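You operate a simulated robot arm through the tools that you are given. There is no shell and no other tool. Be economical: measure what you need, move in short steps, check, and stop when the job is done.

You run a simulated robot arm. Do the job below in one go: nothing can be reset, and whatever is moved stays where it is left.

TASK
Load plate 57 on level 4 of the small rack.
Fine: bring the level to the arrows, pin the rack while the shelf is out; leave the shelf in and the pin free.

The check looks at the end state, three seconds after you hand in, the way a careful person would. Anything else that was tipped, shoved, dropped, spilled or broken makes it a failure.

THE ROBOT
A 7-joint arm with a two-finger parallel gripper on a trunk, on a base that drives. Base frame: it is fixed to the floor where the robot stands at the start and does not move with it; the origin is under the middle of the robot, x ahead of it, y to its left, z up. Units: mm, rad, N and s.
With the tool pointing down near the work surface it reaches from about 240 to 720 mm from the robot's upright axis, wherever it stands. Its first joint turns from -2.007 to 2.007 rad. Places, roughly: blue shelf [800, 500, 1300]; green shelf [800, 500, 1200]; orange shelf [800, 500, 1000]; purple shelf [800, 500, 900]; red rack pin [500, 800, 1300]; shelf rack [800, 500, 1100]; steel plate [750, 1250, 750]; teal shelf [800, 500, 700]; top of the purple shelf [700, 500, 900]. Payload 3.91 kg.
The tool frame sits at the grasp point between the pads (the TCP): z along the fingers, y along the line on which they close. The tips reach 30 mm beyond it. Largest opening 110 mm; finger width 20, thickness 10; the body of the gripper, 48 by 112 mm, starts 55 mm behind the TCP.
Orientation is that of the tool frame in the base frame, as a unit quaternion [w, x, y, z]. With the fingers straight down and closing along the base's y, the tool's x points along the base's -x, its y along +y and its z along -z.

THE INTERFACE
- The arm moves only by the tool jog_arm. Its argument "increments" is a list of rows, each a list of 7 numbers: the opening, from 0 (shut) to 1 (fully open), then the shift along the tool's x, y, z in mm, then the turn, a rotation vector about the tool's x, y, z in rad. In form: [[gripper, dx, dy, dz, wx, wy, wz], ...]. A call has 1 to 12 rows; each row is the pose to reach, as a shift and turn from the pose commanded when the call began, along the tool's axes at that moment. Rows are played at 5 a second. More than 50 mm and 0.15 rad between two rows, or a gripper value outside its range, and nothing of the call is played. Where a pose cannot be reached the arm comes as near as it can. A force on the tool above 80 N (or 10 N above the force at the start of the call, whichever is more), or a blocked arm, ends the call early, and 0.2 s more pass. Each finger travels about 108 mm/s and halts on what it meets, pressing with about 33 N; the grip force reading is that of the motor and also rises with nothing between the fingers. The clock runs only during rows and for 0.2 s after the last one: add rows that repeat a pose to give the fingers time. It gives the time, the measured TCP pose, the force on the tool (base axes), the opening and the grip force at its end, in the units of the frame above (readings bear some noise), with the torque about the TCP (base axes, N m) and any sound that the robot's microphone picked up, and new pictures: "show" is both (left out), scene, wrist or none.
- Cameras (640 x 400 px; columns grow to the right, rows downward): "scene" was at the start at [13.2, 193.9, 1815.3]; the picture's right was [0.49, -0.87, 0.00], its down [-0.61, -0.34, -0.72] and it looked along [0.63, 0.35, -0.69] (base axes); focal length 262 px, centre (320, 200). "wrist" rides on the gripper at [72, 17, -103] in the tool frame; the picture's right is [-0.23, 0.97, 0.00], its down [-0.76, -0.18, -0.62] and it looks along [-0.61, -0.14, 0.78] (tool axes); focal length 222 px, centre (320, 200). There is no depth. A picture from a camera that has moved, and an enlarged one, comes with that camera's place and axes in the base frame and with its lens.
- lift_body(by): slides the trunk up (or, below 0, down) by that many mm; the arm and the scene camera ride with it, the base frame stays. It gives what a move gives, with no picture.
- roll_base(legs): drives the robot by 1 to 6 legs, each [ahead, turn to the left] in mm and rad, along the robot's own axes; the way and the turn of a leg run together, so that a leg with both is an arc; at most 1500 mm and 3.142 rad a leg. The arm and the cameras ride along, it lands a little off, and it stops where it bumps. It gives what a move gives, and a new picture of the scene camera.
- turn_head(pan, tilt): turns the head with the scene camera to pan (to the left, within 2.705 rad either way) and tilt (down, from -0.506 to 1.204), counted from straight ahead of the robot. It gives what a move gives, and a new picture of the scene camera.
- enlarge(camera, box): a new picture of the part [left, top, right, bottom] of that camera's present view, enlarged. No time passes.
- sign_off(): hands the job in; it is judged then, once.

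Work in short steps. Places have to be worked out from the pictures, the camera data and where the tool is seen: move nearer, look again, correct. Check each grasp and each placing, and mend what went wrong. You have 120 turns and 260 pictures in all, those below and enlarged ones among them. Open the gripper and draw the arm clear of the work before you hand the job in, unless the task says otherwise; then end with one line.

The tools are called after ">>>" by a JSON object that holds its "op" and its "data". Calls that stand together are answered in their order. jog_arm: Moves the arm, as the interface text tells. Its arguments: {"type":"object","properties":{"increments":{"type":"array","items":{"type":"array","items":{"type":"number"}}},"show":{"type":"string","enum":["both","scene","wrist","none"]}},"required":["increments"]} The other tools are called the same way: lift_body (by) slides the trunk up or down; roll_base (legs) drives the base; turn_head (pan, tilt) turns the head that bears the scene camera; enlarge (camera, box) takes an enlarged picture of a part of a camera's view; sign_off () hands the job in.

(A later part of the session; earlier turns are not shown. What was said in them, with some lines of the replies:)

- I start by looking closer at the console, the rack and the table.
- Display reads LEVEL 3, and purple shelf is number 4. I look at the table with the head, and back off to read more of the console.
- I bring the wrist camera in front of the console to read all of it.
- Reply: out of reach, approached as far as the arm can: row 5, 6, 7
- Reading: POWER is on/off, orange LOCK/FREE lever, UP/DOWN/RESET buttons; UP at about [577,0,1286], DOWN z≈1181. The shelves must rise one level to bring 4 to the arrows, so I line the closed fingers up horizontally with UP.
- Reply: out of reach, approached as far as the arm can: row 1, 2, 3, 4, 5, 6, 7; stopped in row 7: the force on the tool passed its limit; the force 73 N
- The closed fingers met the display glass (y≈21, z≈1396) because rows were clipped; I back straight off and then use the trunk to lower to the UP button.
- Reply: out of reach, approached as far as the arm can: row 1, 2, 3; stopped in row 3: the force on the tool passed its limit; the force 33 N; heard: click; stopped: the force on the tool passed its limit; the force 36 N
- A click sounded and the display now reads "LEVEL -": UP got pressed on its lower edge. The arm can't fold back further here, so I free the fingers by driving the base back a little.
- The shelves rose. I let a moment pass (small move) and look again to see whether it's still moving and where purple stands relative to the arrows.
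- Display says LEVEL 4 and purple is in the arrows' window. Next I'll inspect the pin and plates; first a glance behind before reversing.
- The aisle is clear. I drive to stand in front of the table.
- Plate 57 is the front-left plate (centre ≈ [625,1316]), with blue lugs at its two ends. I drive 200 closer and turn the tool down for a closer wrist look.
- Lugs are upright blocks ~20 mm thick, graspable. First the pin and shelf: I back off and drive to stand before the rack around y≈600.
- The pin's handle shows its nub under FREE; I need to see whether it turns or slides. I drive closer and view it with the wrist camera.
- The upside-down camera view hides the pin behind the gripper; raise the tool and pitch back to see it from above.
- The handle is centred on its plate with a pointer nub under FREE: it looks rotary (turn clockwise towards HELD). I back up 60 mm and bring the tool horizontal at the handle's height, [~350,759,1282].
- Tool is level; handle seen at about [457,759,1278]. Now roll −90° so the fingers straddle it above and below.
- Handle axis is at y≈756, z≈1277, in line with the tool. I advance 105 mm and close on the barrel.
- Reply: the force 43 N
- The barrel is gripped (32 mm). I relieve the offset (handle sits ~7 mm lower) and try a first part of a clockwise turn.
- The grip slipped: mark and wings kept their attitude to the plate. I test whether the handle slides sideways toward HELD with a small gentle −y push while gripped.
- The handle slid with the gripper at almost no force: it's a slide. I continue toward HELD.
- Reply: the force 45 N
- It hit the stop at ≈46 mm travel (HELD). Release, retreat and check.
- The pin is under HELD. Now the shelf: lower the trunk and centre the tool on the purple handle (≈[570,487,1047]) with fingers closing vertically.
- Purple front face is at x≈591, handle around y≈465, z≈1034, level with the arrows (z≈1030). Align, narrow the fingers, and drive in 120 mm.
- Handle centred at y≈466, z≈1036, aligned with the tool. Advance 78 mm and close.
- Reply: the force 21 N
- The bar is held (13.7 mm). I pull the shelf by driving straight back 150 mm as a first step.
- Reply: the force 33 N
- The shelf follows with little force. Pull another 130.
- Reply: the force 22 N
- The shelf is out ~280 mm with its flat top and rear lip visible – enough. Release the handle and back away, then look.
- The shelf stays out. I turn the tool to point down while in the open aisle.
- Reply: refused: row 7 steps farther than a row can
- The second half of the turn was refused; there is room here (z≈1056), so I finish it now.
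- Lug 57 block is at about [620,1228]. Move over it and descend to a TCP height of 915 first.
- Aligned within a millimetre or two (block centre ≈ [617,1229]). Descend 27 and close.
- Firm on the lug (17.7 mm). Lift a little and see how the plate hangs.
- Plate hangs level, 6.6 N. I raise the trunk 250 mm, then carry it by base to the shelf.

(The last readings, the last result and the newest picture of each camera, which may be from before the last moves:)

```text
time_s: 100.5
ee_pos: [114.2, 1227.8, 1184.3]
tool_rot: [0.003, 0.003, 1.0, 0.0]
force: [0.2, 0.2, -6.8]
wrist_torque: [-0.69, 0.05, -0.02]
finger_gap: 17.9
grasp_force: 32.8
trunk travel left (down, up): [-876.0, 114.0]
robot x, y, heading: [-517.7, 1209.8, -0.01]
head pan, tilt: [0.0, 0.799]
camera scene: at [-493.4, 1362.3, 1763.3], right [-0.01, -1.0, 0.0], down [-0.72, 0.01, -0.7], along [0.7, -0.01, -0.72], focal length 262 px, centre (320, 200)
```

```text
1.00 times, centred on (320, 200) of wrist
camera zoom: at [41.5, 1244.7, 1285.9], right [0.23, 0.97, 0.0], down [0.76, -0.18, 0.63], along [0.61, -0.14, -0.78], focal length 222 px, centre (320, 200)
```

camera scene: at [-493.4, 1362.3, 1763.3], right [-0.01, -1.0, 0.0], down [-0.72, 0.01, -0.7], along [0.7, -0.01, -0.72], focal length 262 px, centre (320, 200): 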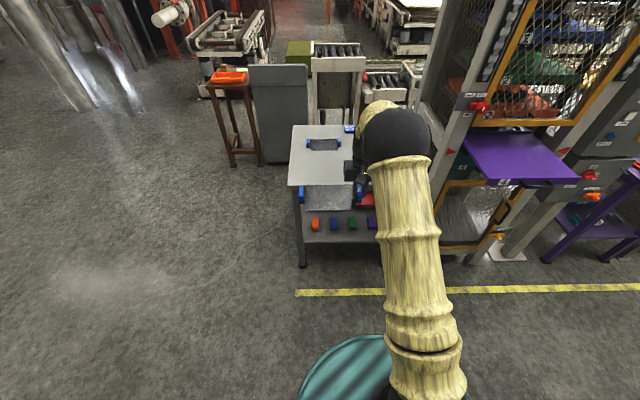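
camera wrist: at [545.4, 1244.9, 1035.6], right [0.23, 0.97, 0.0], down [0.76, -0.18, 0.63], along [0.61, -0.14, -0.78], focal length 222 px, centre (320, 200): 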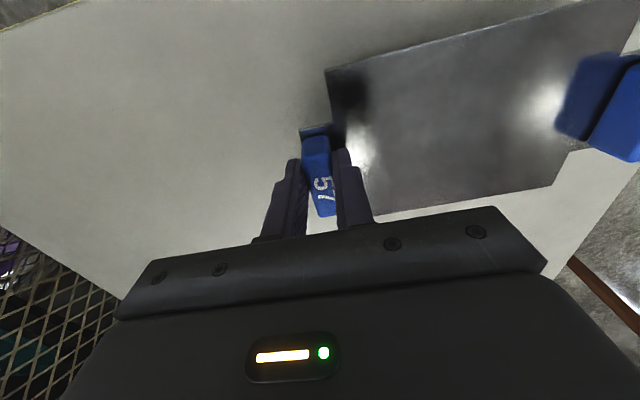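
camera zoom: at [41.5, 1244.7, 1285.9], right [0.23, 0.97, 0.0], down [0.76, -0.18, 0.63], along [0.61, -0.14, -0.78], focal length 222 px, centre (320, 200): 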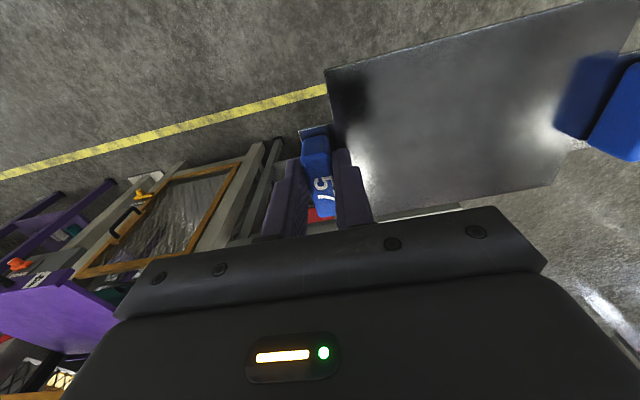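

Plate stable. Now sideways to y≈360.

>>> {"op": "roll_base", "data": {"legs": [[0, -1.56], [850, 0], [0, 1.57]]}}

>>> {"op": "enlarge", "data": {"camera": "wrist", "box": [0, 0, 640, 400]}}

```text
time_s: 112.6
ee_pos: [138.9, 392.9, 1183.3]
tool_rot: [0.003, -0.018, 1.0, 0.001]
force: [-0.7, -1.1, -7.4]
wrist_torque: [-0.68, 0.03, -0.04]
finger_gap: 17.8
grasp_force: 33.5
trunk travel left (down, up): [-876.0, 114.0]
robot x, y, heading: [-490.2, 346.2, 0.033]
head pan, tilt: [0.0, 0.799]
camera scene: at [-472.5, 502.9, 1763.2], right [0.03, -1.0, 0.0], down [-0.72, -0.02, -0.7], along [0.7, 0.02, -0.72], focal length 262 px, centre (320, 200)
```

scene: 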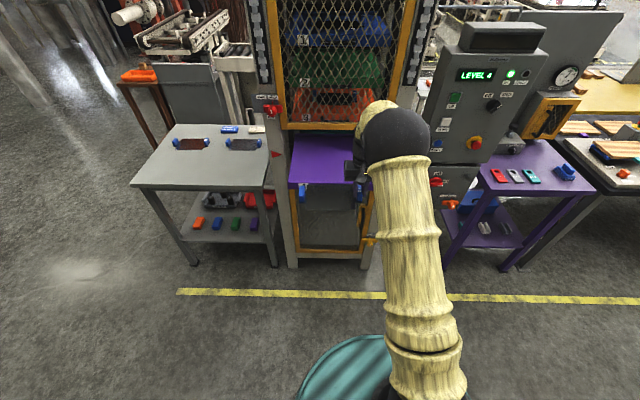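

```text
1.00 times, centred on (320, 200) of wrist
camera zoom: at [66.6, 407.5, 1285.5], right [0.19, 0.98, 0.0], down [0.76, -0.15, 0.63], along [0.62, -0.12, -0.78], focal length 222 px, centre (320, 200)
```

zoom: 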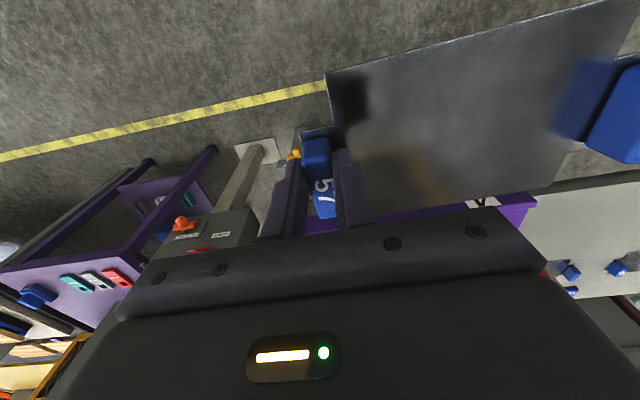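

Position is good. I drive 290 mm forward with a slight right correction, bringing the plate over the shelf (plate bottom ~1140, shelf top ~1055).

>>> {"op": "roll_base", "data": {"legs": [[290, -0.033]]}}

>>> {"op": "enlarge", "data": {"camera": "wrist", "box": [0, 0, 640, 400]}}

>>> {"op": "enlarge", "data": {"camera": "scene", "box": [230, 90, 440, 230]}}

```text
time_s: 114.6
ee_pos: [431.7, 379.7, 1182.7]
tool_rot: [0.002, -0.003, 1.0, 0.0]
force: [0.1, 1.2, -7.2]
wrist_torque: [-0.72, 0.1, -0.02]
finger_gap: 18.0
grasp_force: 33.0
trunk travel left (down, up): [-876.0, 114.0]
robot x, y, heading: [-199.0, 352.9, 0.001]
head pan, tilt: [0.0, 0.799]
camera scene: at [-175.6, 507.1, 1763.2], right [0.0, -1.0, 0.0], down [-0.72, 0.0, -0.7], along [0.7, 0.0, -0.72], focal length 262 px, centre (320, 200)
```

scene: 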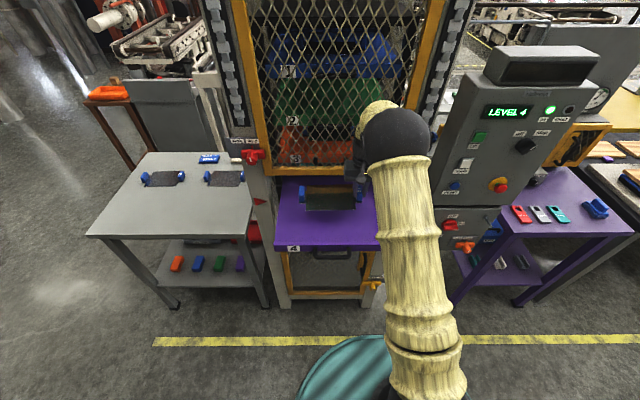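

```text
1.00 times, centred on (320, 200) of wrist
camera zoom: at [360.1, 396.4, 1285.0], right [0.22, 0.98, 0.0], down [0.76, -0.17, 0.63], along [0.61, -0.14, -0.78], focal length 222 px, centre (320, 200)
```

zoom: 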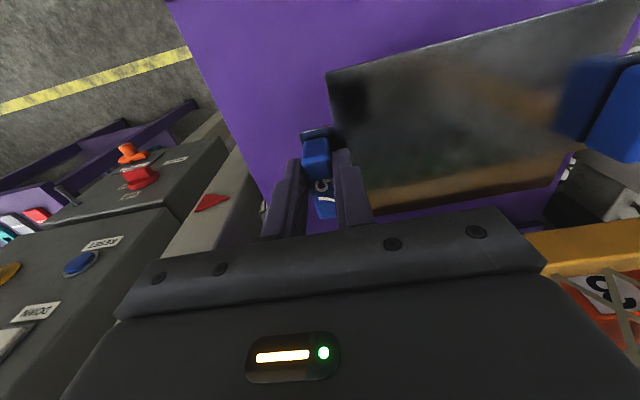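

```text
2.86 times, centred on (335, 160) of scene
camera zoom: at [-175.6, 507.1, 1763.2], right [0.0, -1.0, 0.0], down [-0.72, 0.0, -0.7], along [0.7, 0.0, -0.72], focal length 750 px, centre (277, 314)
```

zoom: 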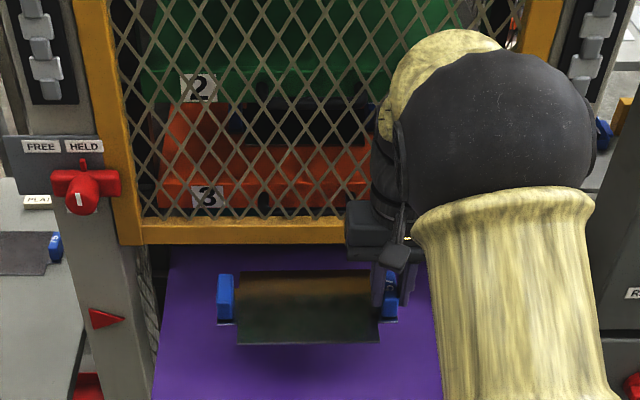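

Centred over the shelf. Shift 25 mm back from the gate and descend to just above contact.

>>> {"op": "jog_arm", "data": {"increments": [[0, 13, 0, 0, 0, 0, 0], [0, 25, 0, 0, 0, 0, 0], [0, 25, 0, 25, 0, 0, 0], [0, 25, 0, 50, 0, 0, 0], [0, 25, 0, 70, 0, 0, 0], [0, 25, 0, 70, 0, 0, 0]], "show": "both"}}

>>> {"op": "enlarge", "data": {"camera": "scene", "box": [230, 110, 440, 250]}}

```text
time_s: 116.0
ee_pos: [404.5, 380.0, 1114.3]
tool_rot: [0.003, -0.003, 1.0, 0.0]
force: [0.1, 0.5, -7.2]
wrist_torque: [-0.68, 0.05, 0.01]
finger_gap: 17.9
grasp_force: 33.3
trunk travel left (down, up): [-876.0, 114.0]
robot x, y, heading: [-197.5, 354.7, 0.003]
head pan, tilt: [0.0, 0.799]
camera scene: at [-177.3, 507.2, 1763.3], right [0.0, -1.0, 0.0], down [-0.72, 0.0, -0.7], along [0.7, 0.0, -0.72], focal length 262 px, centre (320, 200)
camera wrist: at [332.3, 396.6, 1215.4], right [0.22, 0.98, 0.0], down [0.76, -0.17, 0.63], along [0.61, -0.14, -0.78], focal length 222 px, centre (320, 200)
```

scene: 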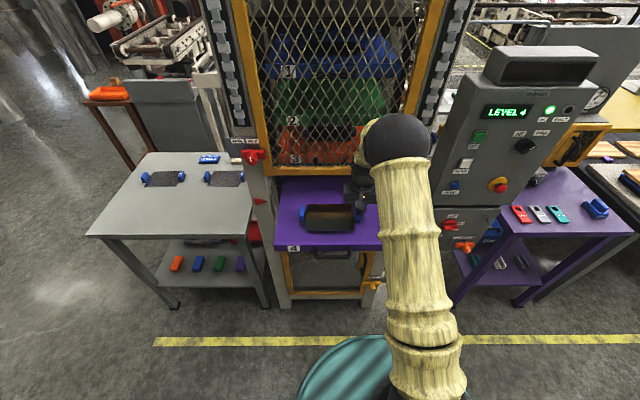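
wrist: 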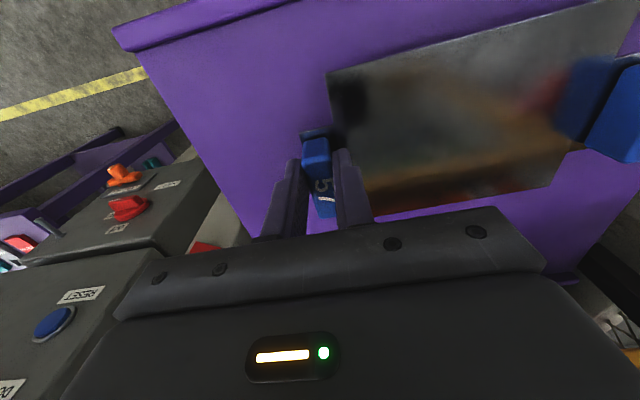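

```text
2.86 times, centred on (335, 180) of scene
camera zoom: at [-177.3, 507.2, 1763.3], right [0.0, -1.0, 0.0], down [-0.72, 0.0, -0.7], along [0.7, 0.0, -0.72], focal length 750 px, centre (277, 257)
```

zoom: 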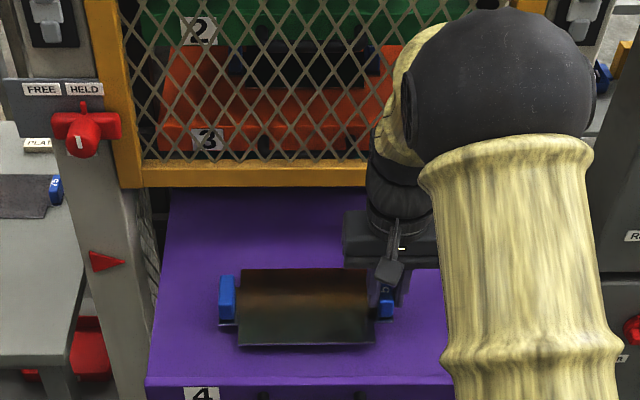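

There is a raised front lip, so the floor lies somewhat below 1055. Plate is behind the lip; I lower in small steps watching force.

>>> {"op": "jog_arm", "data": {"increments": [[0, 0, 0, 6, 0, 0, 0], [0, 0, 0, 12, 0, 0, 0], [0, 0, 0, 16, 0, 0, 0]], "show": "none"}}

```text
time_s: 116.8
ee_pos: [406.6, 380.1, 1097.5]
tool_rot: [0.003, -0.005, 1.0, 0.0]
force: [0.4, -0.4, -7.1]
wrist_torque: [-0.67, 0.11, -0.02]
finger_gap: 17.8
grasp_force: 32.9
trunk travel left (down, up): [-876.0, 114.0]
robot x, y, heading: [-198.6, 351.7, -0.003]
head pan, tilt: [0.0, 0.799]
```

No contact yet; continue lower.

>>> {"op": "jog_arm", "data": {"increments": [[0, 0, 0, 4, 0, 0, 0], [0, 0, 0, 8, 0, 0, 0], [0, 0, 0, 10, 0, 0, 0]], "show": "wrist"}}

>>> {"op": "enlarge", "data": {"camera": "scene", "box": [280, 170, 400, 260]}}

```text
time_s: 117.6
ee_pos: [404.6, 380.2, 1089.1]
tool_rot: [0.005, -0.004, 1.0, 0.0]
force: [0.7, -0.3, 22.9]
wrist_torque: [-0.08, -0.26, 0.03]
finger_gap: 17.1
grasp_force: 33.1
trunk travel left (down, up): [-876.0, 114.0]
robot x, y, heading: [-198.0, 353.6, 0.006]
head pan, tilt: [0.0, 0.799]
camera wrist: at [333.0, 396.2, 1192.0], right [0.22, 0.98, 0.0], down [0.76, -0.17, 0.63], along [0.62, -0.14, -0.78], focal length 222 px, centre (320, 200)
```

wrist: 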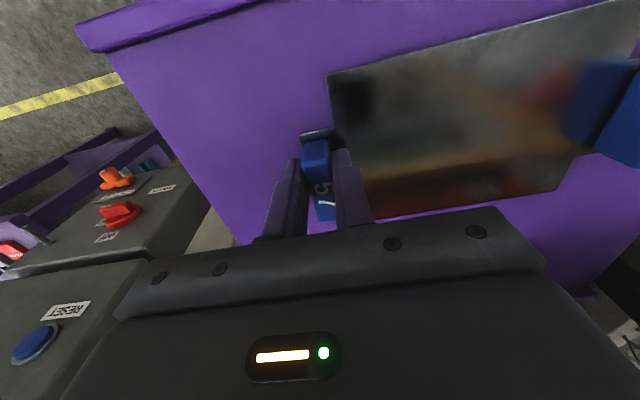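

```text
4.44 times, centred on (340, 215) of scene
camera zoom: at [-180.2, 506.8, 1763.7], right [0.0, -1.0, 0.0], down [-0.72, 0.0, -0.7], along [0.7, 0.0, -0.72], focal length 1167 px, centre (231, 133)
```

zoom: 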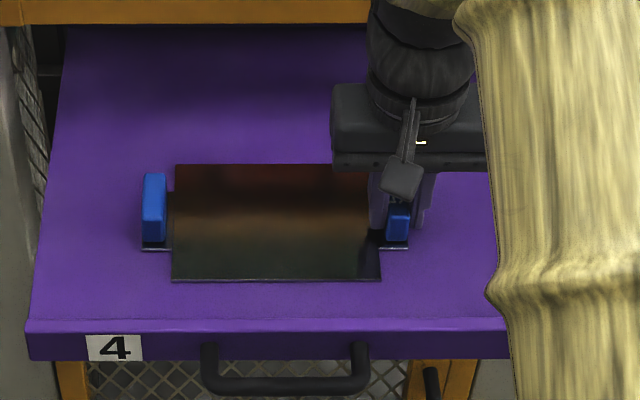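

Plate rests flat on the shelf (23 N up). Ease 2 mm, open, and rise straight up.

>>> {"op": "jog_arm", "data": {"increments": [[0, 0, 0, -2, 0, 0, 0], [0.2, 0, 0, -2, 0, 0, 0], [0.45, 0, 0, -2, 0, 0, 0], [0.45, 0, 0, -2, 0, 0, 0], [0.45, 0, 0, -30, 0, 0, 0], [0.45, 0, 0, -70, 0, 0, 0], [0.45, 0, 0, -110, 0, 0, 0]], "show": "both"}}

>>> {"op": "enlarge", "data": {"camera": "scene", "box": [280, 170, 400, 260]}}

```text
time_s: 119.2
ee_pos: [405.6, 380.0, 1197.2]
tool_rot: [0.003, -0.003, 1.0, 0.0]
force: [0.8, 0.8, -0.5]
wrist_torque: [-0.02, -0.03, -0.01]
finger_gap: 49.5
grasp_force: 0.1
trunk travel left (down, up): [-876.0, 114.0]
robot x, y, heading: [-196.1, 352.7, 0.004]
head pan, tilt: [0.0, 0.799]
camera scene: at [-178.9, 506.7, 1763.3], right [0.0, -1.0, 0.0], down [-0.72, 0.0, -0.7], along [0.7, 0.0, -0.72], focal length 262 px, centre (320, 200)
camera wrist: at [332.6, 395.7, 1299.6], right [0.22, 0.98, 0.0], down [0.76, -0.17, 0.63], along [0.61, -0.14, -0.78], focal length 222 px, centre (320, 200)
```

scene: 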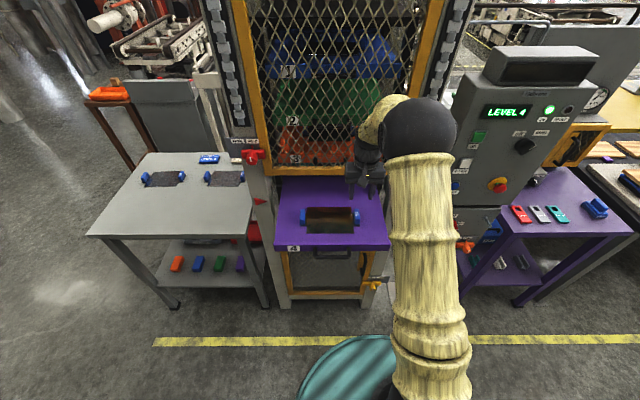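
wrist: 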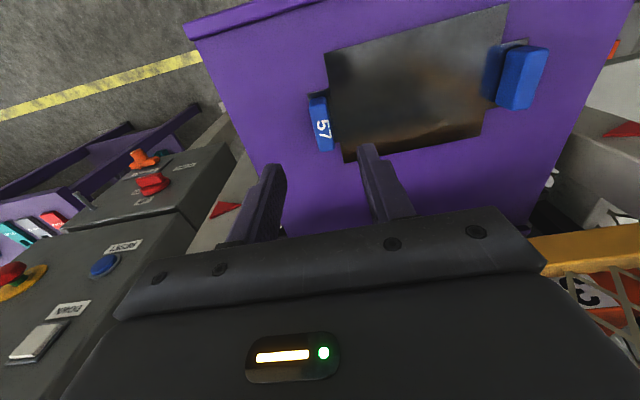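

```text
4.44 times, centred on (340, 215) of scene
camera zoom: at [-178.9, 506.7, 1763.3], right [0.0, -1.0, 0.0], down [-0.72, 0.0, -0.7], along [0.7, 0.0, -0.72], focal length 1167 px, centre (231, 133)
```

zoom: 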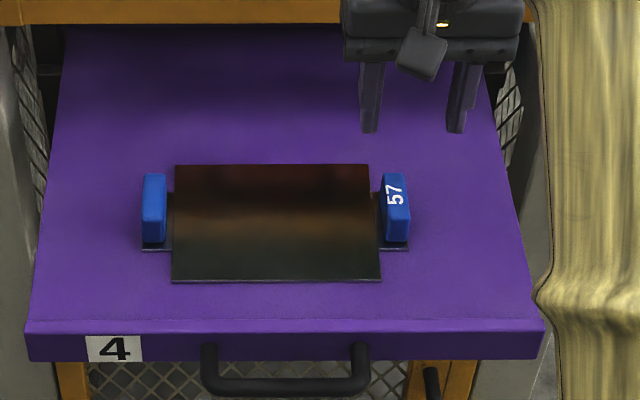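

Plate 57 lies flat on shelf 4. I back away, lower the trunk and turn the tool horizontal to push the shelf in by its handle.

>>> {"op": "roll_base", "data": {"legs": [[-320, 0]]}}

>>> {"op": "lift_body", "data": {"by": -200}}

>>> {"op": "jog_arm", "data": {"increments": [[0.2, 0, 8, -4, 0, -0.143, 0], [0, 0, 16, -8, 0, -0.286, 0], [0, 0, 24, -12, 0, -0.429, 0], [0, 0, 32, -16, 0, -0.572, 0], [0, 0, 40, -20, 0, -0.715, 0], [0, 0, 48, -24, 0, -0.858, 0], [0, 0, 56, -28, 0, -1.001, 0], [0, 0, 64, -32, 0, -1.144, 0], [0, 0, 72, -36, 0, -1.287, 0], [0, 0, 80, -38, 0, -1.43, 0], [0, 0, 87, -39, 0, -1.571, 0], [0, 0, 87, -39, 0, -1.571, 0]], "show": "both"}}

```text
time_s: 121.4
ee_pos: [88.9, 379.3, 1196.9]
tool_rot: [0.004, -0.006, 1.0, 0.0]
force: [-0.5, 0.4, 0.8]
wrist_torque: [-0.02, 0.0, -0.02]
finger_gap: 49.7
grasp_force: 0.0
trunk travel left (down, up): [-876.0, 114.0]
robot x, y, heading: [-515.3, 356.0, 0.002]
head pan, tilt: [0.0, 0.799]
camera scene: at [-496.1, 505.6, 1763.3], right [0.01, -1.0, 0.0], down [-0.72, 0.0, -0.7], along [0.7, 0.0, -0.72], focal length 262 px, centre (320, 200)
```

scene: 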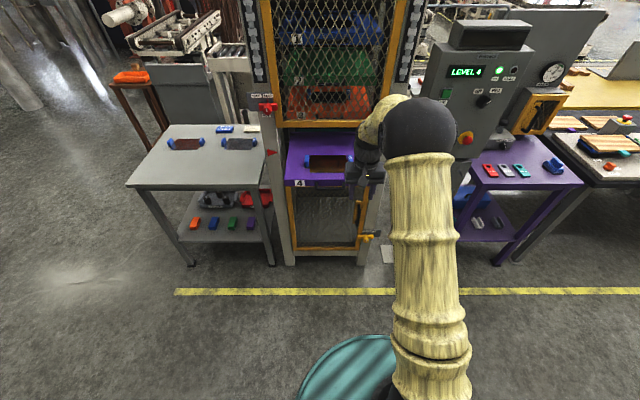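

```text
time_s: 123.5
ee_pos: [89.3, 379.7, 996.7]
tool_rot: [0.003, -0.005, 1.0, 0.0]
force: [-0.4, 0.8, 0.9]
wrist_torque: [-0.02, -0.02, -0.02]
finger_gap: 49.7
grasp_force: 0.2
trunk travel left (down, up): [-676.0, 314.0]
robot x, y, heading: [-519.8, 349.7, 0.009]
head pan, tilt: [0.0, 0.799]
```

```text
time_s: 126.1
ee_pos: [87.5, 467.2, 1035.2]
tool_rot: [0.71, -0.005, 0.704, 0.005]
force: [0.3, 0.7, 0.9]
wrist_torque: [-0.05, 0.05, -0.03]
finger_gap: 0.0
grasp_force: 33.2
trunk travel left (down, up): [-676.0, 314.0]
robot x, y, heading: [-516.2, 352.3, 0.004]
head pan, tilt: [0.0, 0.799]
camera scene: at [-494.9, 505.6, 1563.3], right [0.01, -1.0, 0.0], down [-0.72, 0.0, -0.7], along [0.7, 0.0, -0.72], focal length 262 px, centre (320, 200)
camera wrist: at [-14.6, 483.1, 961.8], right [-0.01, 0.97, 0.23], down [-0.63, -0.18, 0.76], along [0.78, -0.13, 0.61], focal length 222 px, centre (320, 200)
```

scene: 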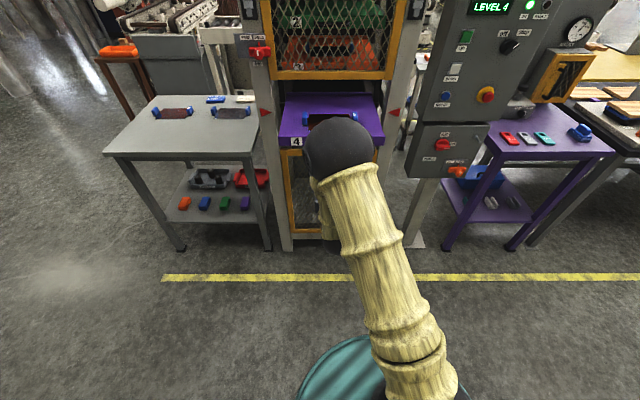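
wrist: 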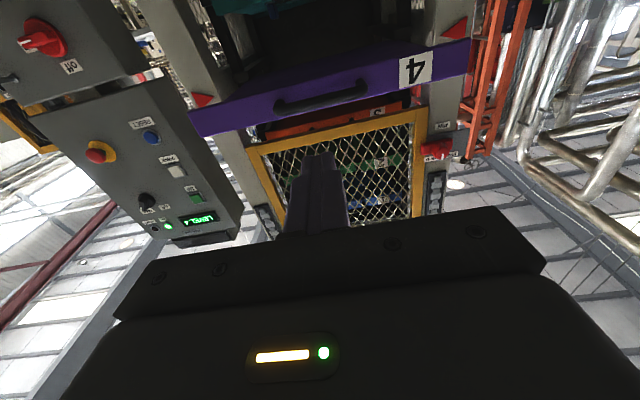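

Tool is in line with the handle. Drive forward 300 mm gently to contact and push.

>>> {"op": "roll_base", "data": {"legs": [[150, 0], [150, 0]]}}

>>> {"op": "enlarge", "data": {"camera": "wrist", "box": [100, 0, 540, 275]}}

>>> {"op": "enlarge", "data": {"camera": "scene", "box": [230, 60, 440, 200]}}

```text
time_s: 128.5
ee_pos: [390.6, 471.6, 1034.9]
tool_rot: [0.709, -0.006, 0.705, 0.006]
force: [0.0, 0.1, -0.6]
wrist_torque: [0.05, 0.0, 0.0]
finger_gap: 0.1
grasp_force: 33.4
trunk travel left (down, up): [-676.0, 314.0]
robot x, y, heading: [-214.1, 355.4, 0.013]
head pan, tilt: [0.0, 0.799]
camera scene: at [-191.6, 508.0, 1563.2], right [0.01, -1.0, 0.0], down [-0.72, -0.01, -0.7], along [0.7, 0.01, -0.72], focal length 262 px, centre (320, 200)
```

scene: 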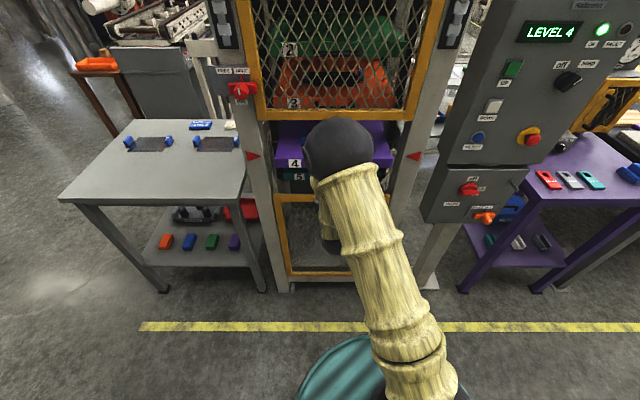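

```text
1.45 times, centred on (320, 138) of wrist
camera zoom: at [288.1, 487.2, 961.4], right [-0.02, 0.97, 0.23], down [-0.62, -0.19, 0.76], along [0.78, -0.13, 0.61], focal length 323 px, centre (320, 291)
```

zoom: 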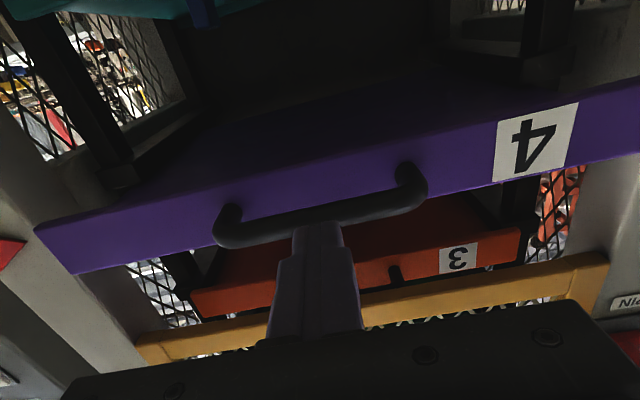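

```text
2.86 times, centred on (335, 130) of scene
camera zoom: at [-191.6, 508.0, 1563.2], right [0.01, -1.0, 0.0], down [-0.72, -0.01, -0.7], along [0.7, 0.01, -0.72], focal length 750 px, centre (277, 400)
```

zoom: 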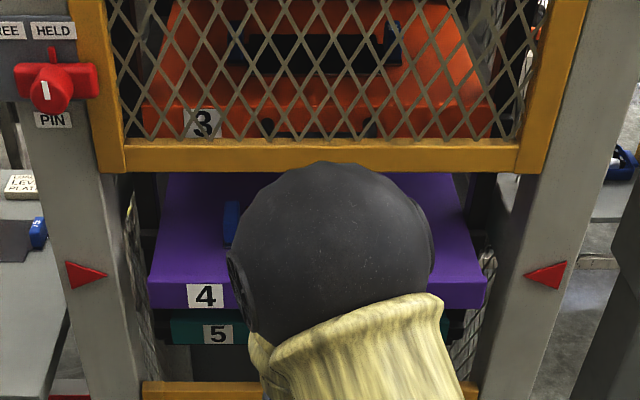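

The shelf is going in, plate in place. Continue 90 mm.

>>> {"op": "roll_base", "data": {"legs": [[90, -0.01]]}}

>>> {"op": "enlarge", "data": {"camera": "scene", "box": [230, 60, 440, 200]}}

```text
time_s: 129.6
ee_pos: [481.3, 467.1, 1034.3]
tool_rot: [0.708, -0.003, 0.706, 0.003]
force: [0.7, -0.4, -0.6]
wrist_torque: [0.0, -0.04, -0.01]
finger_gap: 0.0
grasp_force: 32.9
trunk travel left (down, up): [-676.0, 314.0]
robot x, y, heading: [-124.5, 354.5, 0.006]
head pan, tilt: [0.0, 0.799]
camera scene: at [-100.1, 508.5, 1563.2], right [0.0, -1.0, 0.0], down [-0.72, 0.0, -0.7], along [0.7, 0.0, -0.72], focal length 262 px, centre (320, 200)
```

scene: 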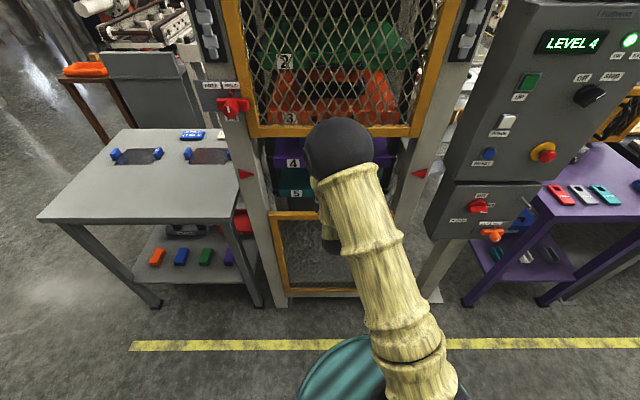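

```text
2.86 times, centred on (335, 130) of scene
camera zoom: at [-100.1, 508.5, 1563.2], right [0.0, -1.0, 0.0], down [-0.72, 0.0, -0.7], along [0.7, 0.0, -0.72], focal length 750 px, centre (277, 400)
```

zoom: 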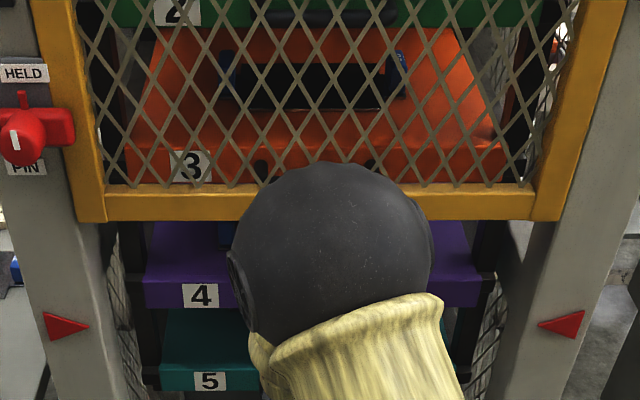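

Nearly in. Finish with small arm steps, watching the force.

>>> {"op": "jog_arm", "data": {"increments": [[0, 0, 0, 8, 0, 0, 0], [0, 0, 0, 16, 0, 0, 0], [0, 0, 0, 24, 0, 0, 0]], "show": "none"}}

```text
time_s: 130.4
ee_pos: [504.5, 468.4, 1035.1]
tool_rot: [0.71, -0.003, 0.704, 0.003]
force: [0.1, -0.1, 0.8]
wrist_torque: [-0.01, 0.05, 0.01]
finger_gap: 0.0
grasp_force: 33.8
trunk travel left (down, up): [-676.0, 314.0]
robot x, y, heading: [-121.9, 357.5, 0.002]
head pan, tilt: [0.0, 0.799]
```

>>> {"op": "jog_arm", "data": {"increments": [[0, 0, 0, 6, 0, 0, 0], [0, 0, 0, 12, 0, 0, 0], [0, 0, 0, 18, 0, 0, 0], [0, 0, 0, 22, 0, 0, 0]], "show": "wrist"}}

>>> {"op": "enlarge", "data": {"camera": "wrist", "box": [100, 0, 540, 275]}}

```text
time_s: 131.4
ee_pos: [516.6, 469.5, 1036.8]
tool_rot: [0.708, -0.004, 0.706, 0.003]
force: [-61.4, -4.6, -7.2]
wrist_torque: [0.63, 0.14, -0.1]
finger_gap: 0.0
grasp_force: 33.1
trunk travel left (down, up): [-676.0, 314.0]
robot x, y, heading: [-121.6, 353.3, 0.002]
head pan, tilt: [0.0, 0.799]
camera wrist: at [414.6, 484.7, 963.2], right [-0.01, 0.97, 0.23], down [-0.62, -0.18, 0.76], along [0.78, -0.13, 0.61], focal length 222 px, centre (320, 200)
```

wrist: 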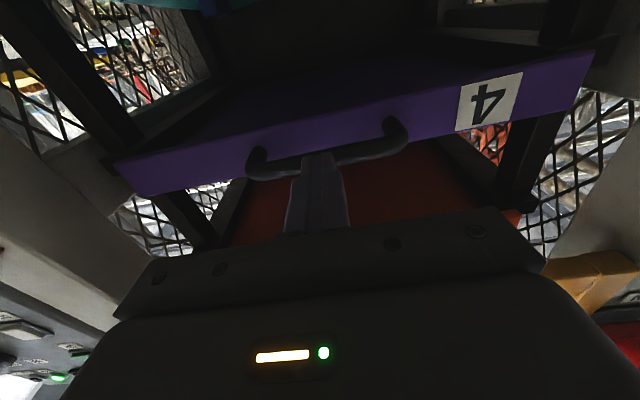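

```text
1.45 times, centred on (320, 138) of wrist
camera zoom: at [414.6, 484.7, 963.2], right [-0.01, 0.97, 0.23], down [-0.62, -0.18, 0.76], along [0.78, -0.13, 0.61], focal length 323 px, centre (320, 291)
```

zoom: 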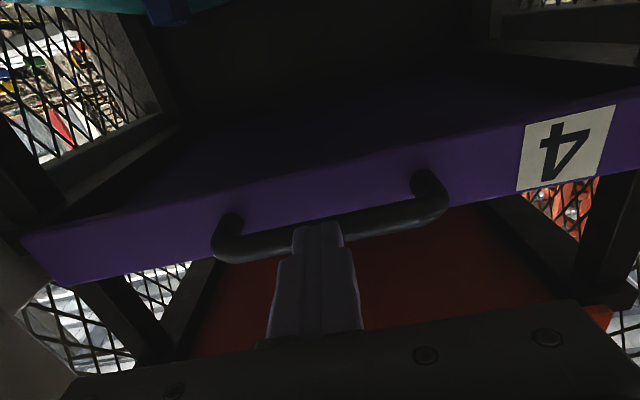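

Hard stop reached (61 N): the shelf is in. Back off and return to the pin (now at about [457,712,1275]).

>>> {"op": "roll_base", "data": {"legs": [[-350, 0], [0, 1.57], [232, 0], [0, -1.57], [150, 0]]}}

>>> {"op": "lift_body", "data": {"by": 238}}

>>> {"op": "enlarge", "data": {"camera": "wrist", "box": [0, 0, 640, 400]}}

>>> {"op": "enlarge", "data": {"camera": "scene", "box": [260, 50, 500, 220]}}

```text
time_s: 143.7
ee_pos: [318.0, 688.9, 1036.0]
tool_rot: [0.709, 0.001, 0.705, -0.001]
force: [0.3, -0.2, 0.3]
wrist_torque: [-0.01, 0.04, -0.01]
finger_gap: 0.0
grasp_force: 32.8
trunk travel left (down, up): [-676.0, 314.0]
robot x, y, heading: [-331.5, 583.6, -0.002]
head pan, tilt: [0.0, 0.799]
camera scene: at [-308.4, 736.7, 1563.3], right [-0.01, -1.0, 0.0], down [-0.72, 0.0, -0.7], along [0.7, 0.0, -0.72], focal length 262 px, centre (320, 200)
```

scene: 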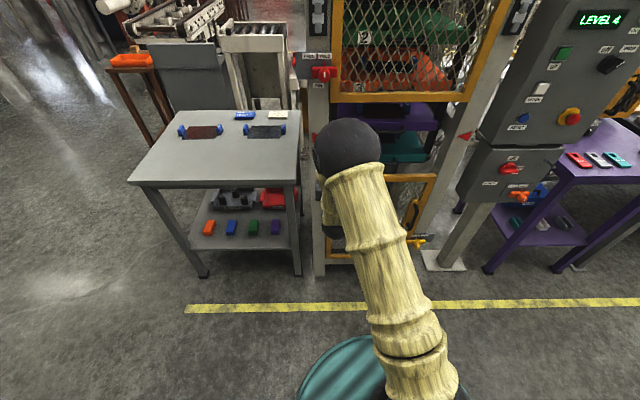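

```text
time_s: 146.1
ee_pos: [320.6, 688.3, 1274.5]
tool_rot: [0.709, 0.002, 0.705, -0.002]
force: [0.5, 0.3, 0.8]
wrist_torque: [0.0, -0.02, 0.0]
finger_gap: 0.0
grasp_force: 33.1
trunk travel left (down, up): [-914.0, 76.0]
robot x, y, heading: [-331.7, 586.4, -0.002]
head pan, tilt: [0.0, 0.799]
```

```text
1.00 times, centred on (320, 200) of wrist
camera zoom: at [217.8, 706.8, 1200.3], right [0.0, 0.97, 0.23], down [-0.63, -0.17, 0.76], along [0.78, -0.15, 0.61], focal length 222 px, centre (320, 200)
```

zoom: 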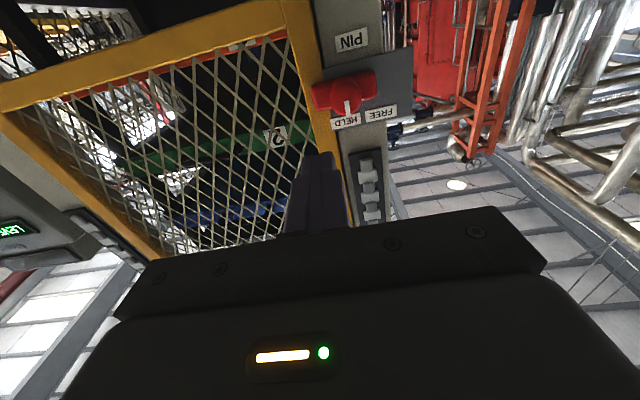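

```text
2.35 times, centred on (380, 135) of scene
camera zoom: at [-308.2, 736.8, 1801.3], right [-0.01, -1.0, 0.0], down [-0.72, 0.0, -0.7], along [0.7, 0.0, -0.72], focal length 618 px, centre (179, 353)
```

zoom: 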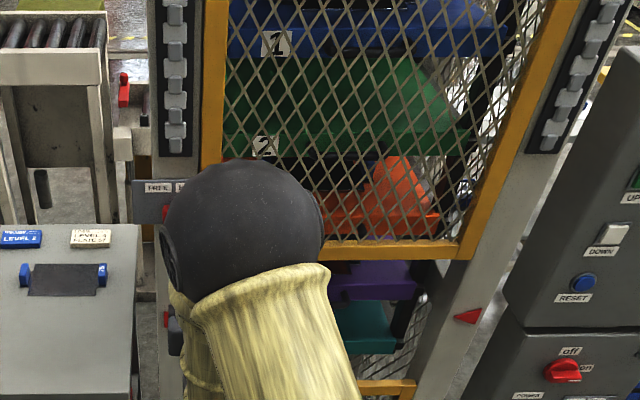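

Handle is at y≈714, z≈1273. Open, shift +25 in y, drive forward 90.

>>> {"op": "jog_arm", "data": {"increments": [[0.5, 0, 13, 0, 0, 0, 0], [1, 0, 26, 0, 0, 0, 0], [1, 0, 26, 0, 0, 0, 0], [1, 0, 26, 0, 0, 0, 0]], "show": "none"}}

>>> {"op": "roll_base", "data": {"legs": [[85, 0]]}}

>>> {"op": "enlarge", "data": {"camera": "wrist", "box": [160, 40, 480, 240]}}

```text
time_s: 147.1
ee_pos: [319.7, 714.2, 1274.4]
tool_rot: [0.709, 0.002, 0.705, -0.002]
force: [-0.1, -0.3, 0.1]
wrist_torque: [-0.02, 0.01, 0.02]
finger_gap: 110.2
grasp_force: 0.1
trunk travel left (down, up): [-914.0, 76.0]
robot x, y, heading: [-330.6, 584.9, -0.011]
head pan, tilt: [0.0, 0.799]
```

```text
time_s: 148.2
ee_pos: [406.9, 715.6, 1274.4]
tool_rot: [0.709, 0.0, 0.705, -0.001]
force: [0.4, 0.1, -0.8]
wrist_torque: [0.04, -0.07, 0.02]
finger_gap: 109.9
grasp_force: 0.2
trunk travel left (down, up): [-914.0, 76.0]
robot x, y, heading: [-245.7, 579.3, -0.005]
head pan, tilt: [0.0, 0.799]
camera scene: at [-220.4, 736.3, 1801.3], right [-0.01, -1.0, 0.0], down [-0.72, 0.0, -0.7], along [0.7, 0.0, -0.72], focal length 262 px, centre (320, 200)
```

scene: 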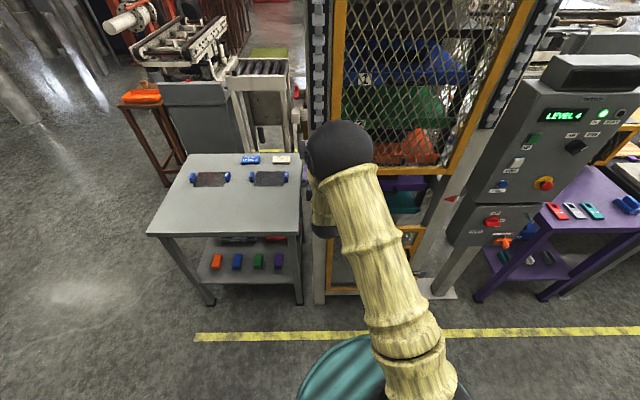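

```text
2.00 times, centred on (320, 140) of wrist
camera zoom: at [305.7, 733.3, 1200.3], right [0.0, 0.97, 0.23], down [-0.63, -0.18, 0.76], along [0.78, -0.14, 0.61], focal length 444 px, centre (320, 320)
```

zoom: 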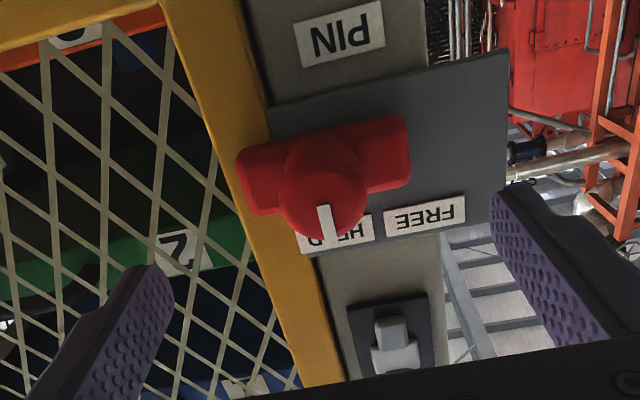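

Narrow the fingers to ~60 mm, advance 40 mm, and close on the barrel.

>>> {"op": "jog_arm", "data": {"increments": [[0.55, 3, 0, 0, 0, 0, 0], [0.55, 3, 0, 0, 0, 0, 0], [0.55, 3, 0, 20, 0, 0, 0], [0.55, 3, 0, 40, 0, 0, 0], [0.2, 3, 0, 40, 0, 0, 0], [0, 3, 0, 40, 0, 0, 0], [0, 3, 0, 40, 0, 0, 0]], "show": "wrist"}}

```text
time_s: 149.8
ee_pos: [447.8, 717.7, 1271.7]
tool_rot: [0.709, 0.0, 0.705, -0.001]
force: [4.1, 10.5, 2.0]
wrist_torque: [0.11, 0.07, 0.57]
finger_gap: 32.0
grasp_force: 45.1
trunk travel left (down, up): [-914.0, 76.0]
robot x, y, heading: [-247.7, 583.5, -0.006]
head pan, tilt: [0.0, 0.799]
camera wrist: at [345.2, 734.9, 1198.0], right [0.0, 0.97, 0.23], down [-0.63, -0.18, 0.76], along [0.78, -0.14, 0.61], focal length 222 px, centre (320, 200)
```

wrist: 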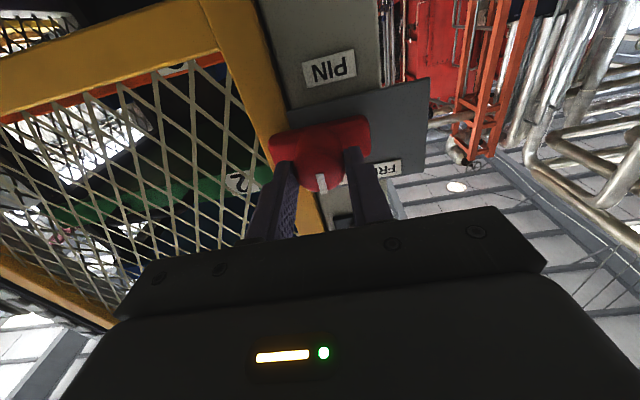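

Gripped. Slide +y ≈ 45 mm back to FREE.

>>> {"op": "jog_arm", "data": {"increments": [[0, 0, 10, 0, 0, 0, 0], [0, 0, 20, 0, 0, 0, 0], [0, 0, 30, 0, 0, 0, 0], [0, 0, 40, 0, 0, 0, 0], [0, 0, 45, 0, 0, 0, 0]], "show": "none"}}

```text
time_s: 151.0
ee_pos: [446.9, 757.4, 1271.5]
tool_rot: [0.709, 0.003, 0.705, -0.003]
force: [-3.3, -8.5, -1.3]
wrist_torque: [-0.12, 0.03, 0.16]
finger_gap: 32.3
grasp_force: 44.6
trunk travel left (down, up): [-914.0, 76.0]
robot x, y, heading: [-243.8, 580.8, -0.004]
head pan, tilt: [0.0, 0.799]
```

>>> {"op": "jog_arm", "data": {"increments": [[0, 0, 4, 0, 0, 0, 0], [0, 0, 8, 0, 0, 0, 0], [0, 0, 8, 0, 0, 0, 0]], "show": "wrist"}}

```text
time_s: 151.8
ee_pos: [447.4, 758.3, 1271.8]
tool_rot: [0.708, 0.006, 0.706, -0.004]
force: [-9.8, -33.4, -9.1]
wrist_torque: [-0.2, -0.46, -1.01]
finger_gap: 32.4
grasp_force: 45.1
trunk travel left (down, up): [-914.0, 76.0]
robot x, y, heading: [-246.7, 583.0, -0.006]
head pan, tilt: [0.0, 0.799]
camera wrist: at [344.9, 777.4, 1198.4], right [0.01, 0.97, 0.23], down [-0.63, -0.17, 0.76], along [0.78, -0.16, 0.61], focal length 222 px, centre (320, 200)
```

wrist: 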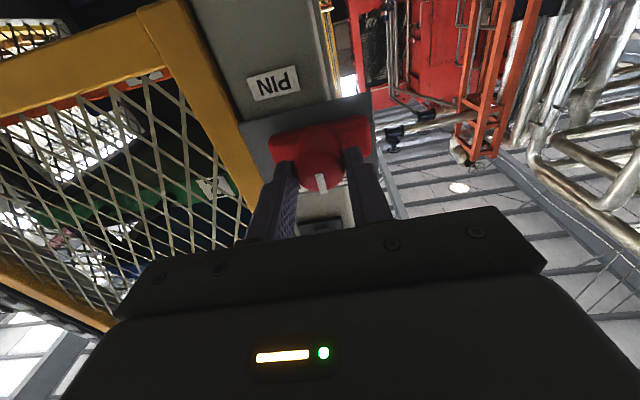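

At the FREE stop (33 N, y≈758). Ease, release to 60 mm, retreat, and drive back for a full look.

>>> {"op": "jog_arm", "data": {"increments": [[0, 0, -7, 0, 0, 0, 0], [0.3, 0, -7, 0, 0, 0, 0], [0.6, 0, -7, 0, 0, 0, 0], [0.6, 0, -7, 0, 0, 0, 0]], "show": "none"}}

>>> {"op": "roll_base", "data": {"legs": [[-300, 0]]}}

>>> {"op": "turn_head", "data": {"pan": -0.2, "tilt": 0.6}}

>>> {"op": "enlarge", "data": {"camera": "scene", "box": [130, 60, 460, 290]}}

>>> {"op": "enlarge", "data": {"camera": "wrist", "box": [200, 0, 500, 200]}}

```text
time_s: 152.8
ee_pos: [446.9, 764.4, 1271.4]
tool_rot: [0.71, 0.001, 0.705, -0.001]
force: [-1.0, 0.1, -0.1]
wrist_torque: [0.01, -0.03, -0.02]
finger_gap: 66.3
grasp_force: 0.2
trunk travel left (down, up): [-914.0, 76.0]
robot x, y, heading: [-243.8, 585.6, -0.004]
head pan, tilt: [0.0, 0.799]
```

```text
time_s: 154.9
ee_pos: [146.0, 766.3, 1272.1]
tool_rot: [0.709, 0.0, 0.705, 0.0]
force: [0.4, -0.1, 0.8]
wrist_torque: [0.0, 0.03, -0.01]
finger_gap: 65.8
grasp_force: 0.1
trunk travel left (down, up): [-914.0, 76.0]
robot x, y, heading: [-542.4, 586.6, -0.003]
head pan, tilt: [0.0, 0.799]
camera scene: at [-522.0, 737.4, 1801.3], right [0.0, -1.0, 0.0], down [-0.72, 0.0, -0.7], along [0.7, 0.0, -0.72], focal length 262 px, centre (320, 200)
```

scene: 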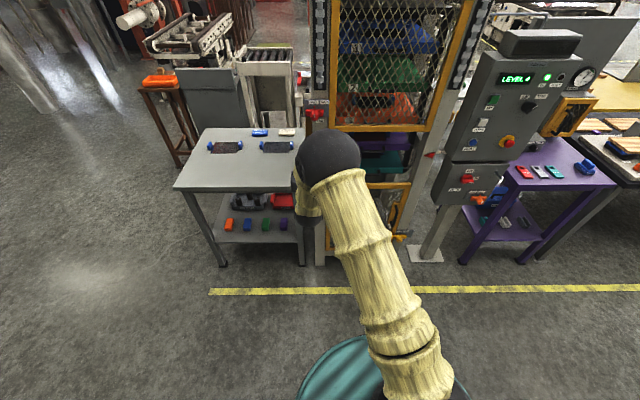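

```text
time_s: 155.6
ee_pos: [148.1, 767.7, 1270.5]
tool_rot: [0.709, -0.002, 0.706, 0.002]
force: [-0.4, -0.1, 0.0]
wrist_torque: [-0.01, 0.02, 0.03]
finger_gap: 65.8
grasp_force: 0.0
trunk travel left (down, up): [-914.0, 76.0]
robot x, y, heading: [-542.6, 581.6, -0.001]
head pan, tilt: [-0.201, 0.6]
camera scene: at [-514.4, 720.0, 1818.1], right [-0.2, -0.98, 0.0], down [-0.55, 0.11, -0.82], along [0.81, -0.17, -0.57], focal length 262 px, centre (320, 200)
```

scene: 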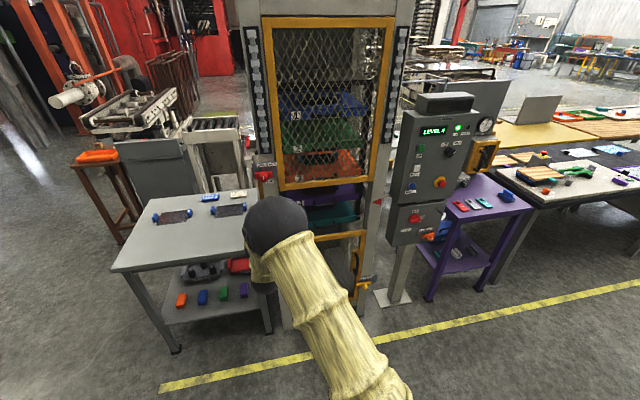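

```text
1.74 times, centred on (295, 175) of scene
camera zoom: at [-514.4, 720.0, 1818.1], right [-0.2, -0.98, 0.0], down [-0.55, 0.11, -0.82], along [0.81, -0.17, -0.57], focal length 457 px, centre (364, 244)
```

zoom: 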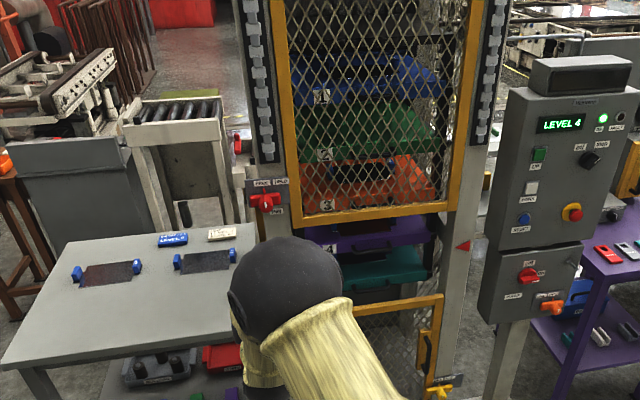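

```text
2.00 times, centred on (350, 100) of wrist
camera zoom: at [46.3, 783.5, 1197.7], right [0.0, 0.97, 0.23], down [-0.63, -0.18, 0.76], along [0.78, -0.14, 0.61], focal length 444 px, centre (260, 400)
```

zoom: 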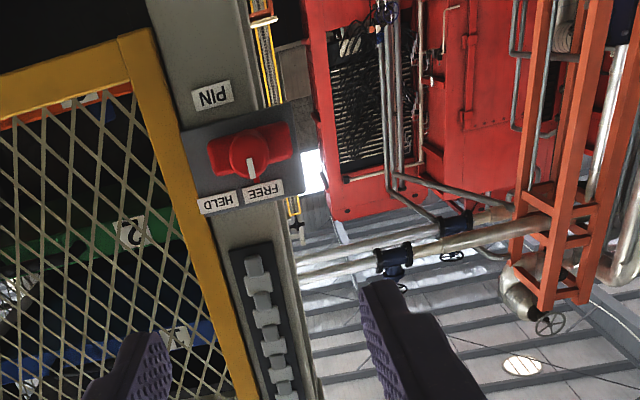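

>>> {"op": "jog_arm", "data": {"increments": [[1, -40, 0, 0, 0, 0, 0], [1, -80, 20, 0, 0, 0, 0], [1, -120, 40, 0, 0, 0, 0], [1, -120, 80, 0, 0, 0, 0], [1, -120, 120, 0, 0, 0, 0]], "show": "scene"}}

>>> {"op": "enlarge", "data": {"camera": "scene", "box": [260, 140, 390, 250]}}

```text
time_s: 156.8
ee_pos: [146.4, 885.9, 1388.9]
tool_rot: [0.709, 0.0, 0.705, 0.0]
force: [-0.7, -0.5, -0.1]
wrist_torque: [-0.01, 0.01, 0.0]
finger_gap: 109.9
grasp_force: 0.1
trunk travel left (down, up): [-914.0, 76.0]
robot x, y, heading: [-544.3, 584.3, -0.002]
head pan, tilt: [-0.201, 0.6]
camera scene: at [-515.4, 720.6, 1818.1], right [-0.2, -0.98, 0.0], down [-0.55, 0.11, -0.83], along [0.81, -0.17, -0.56], focal length 262 px, centre (320, 200)
```

scene: 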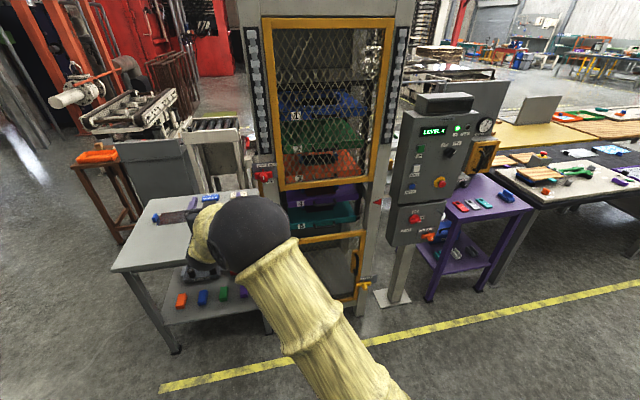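

```text
3.64 times, centred on (325, 195) of scene
camera zoom: at [-515.4, 720.6, 1818.1], right [-0.2, -0.98, 0.0], down [-0.55, 0.11, -0.83], along [0.81, -0.17, -0.56], focal length 955 px, centre (302, 218)
```

zoom: 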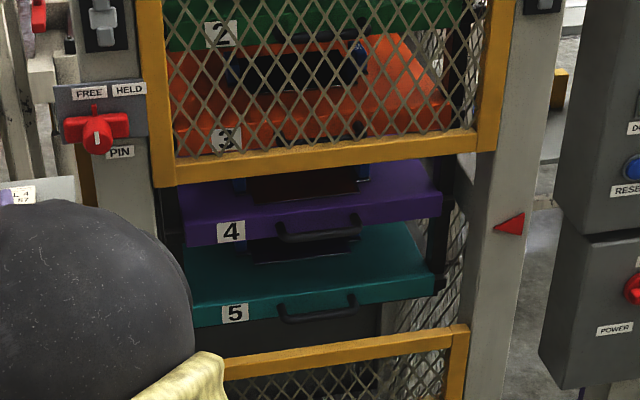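

Shelf 4 is in and flush with its neighbours, plate 57 sits on it, the pin is under FREE, the display reads LEVEL 4, and the arm is clear with the gripper open. I hand in.

>>> {"op": "sign_off", "data": {}}

```text
The job is handed in.
```

Plate 57 is on level 4 of the small rack, which is at the arrows, with the shelf pushed in and the pin back at FREE. While lining up for the UP button, the closed fingers pressed on the console display at about 70 N, but it still read LEVEL 4 normally at the end.
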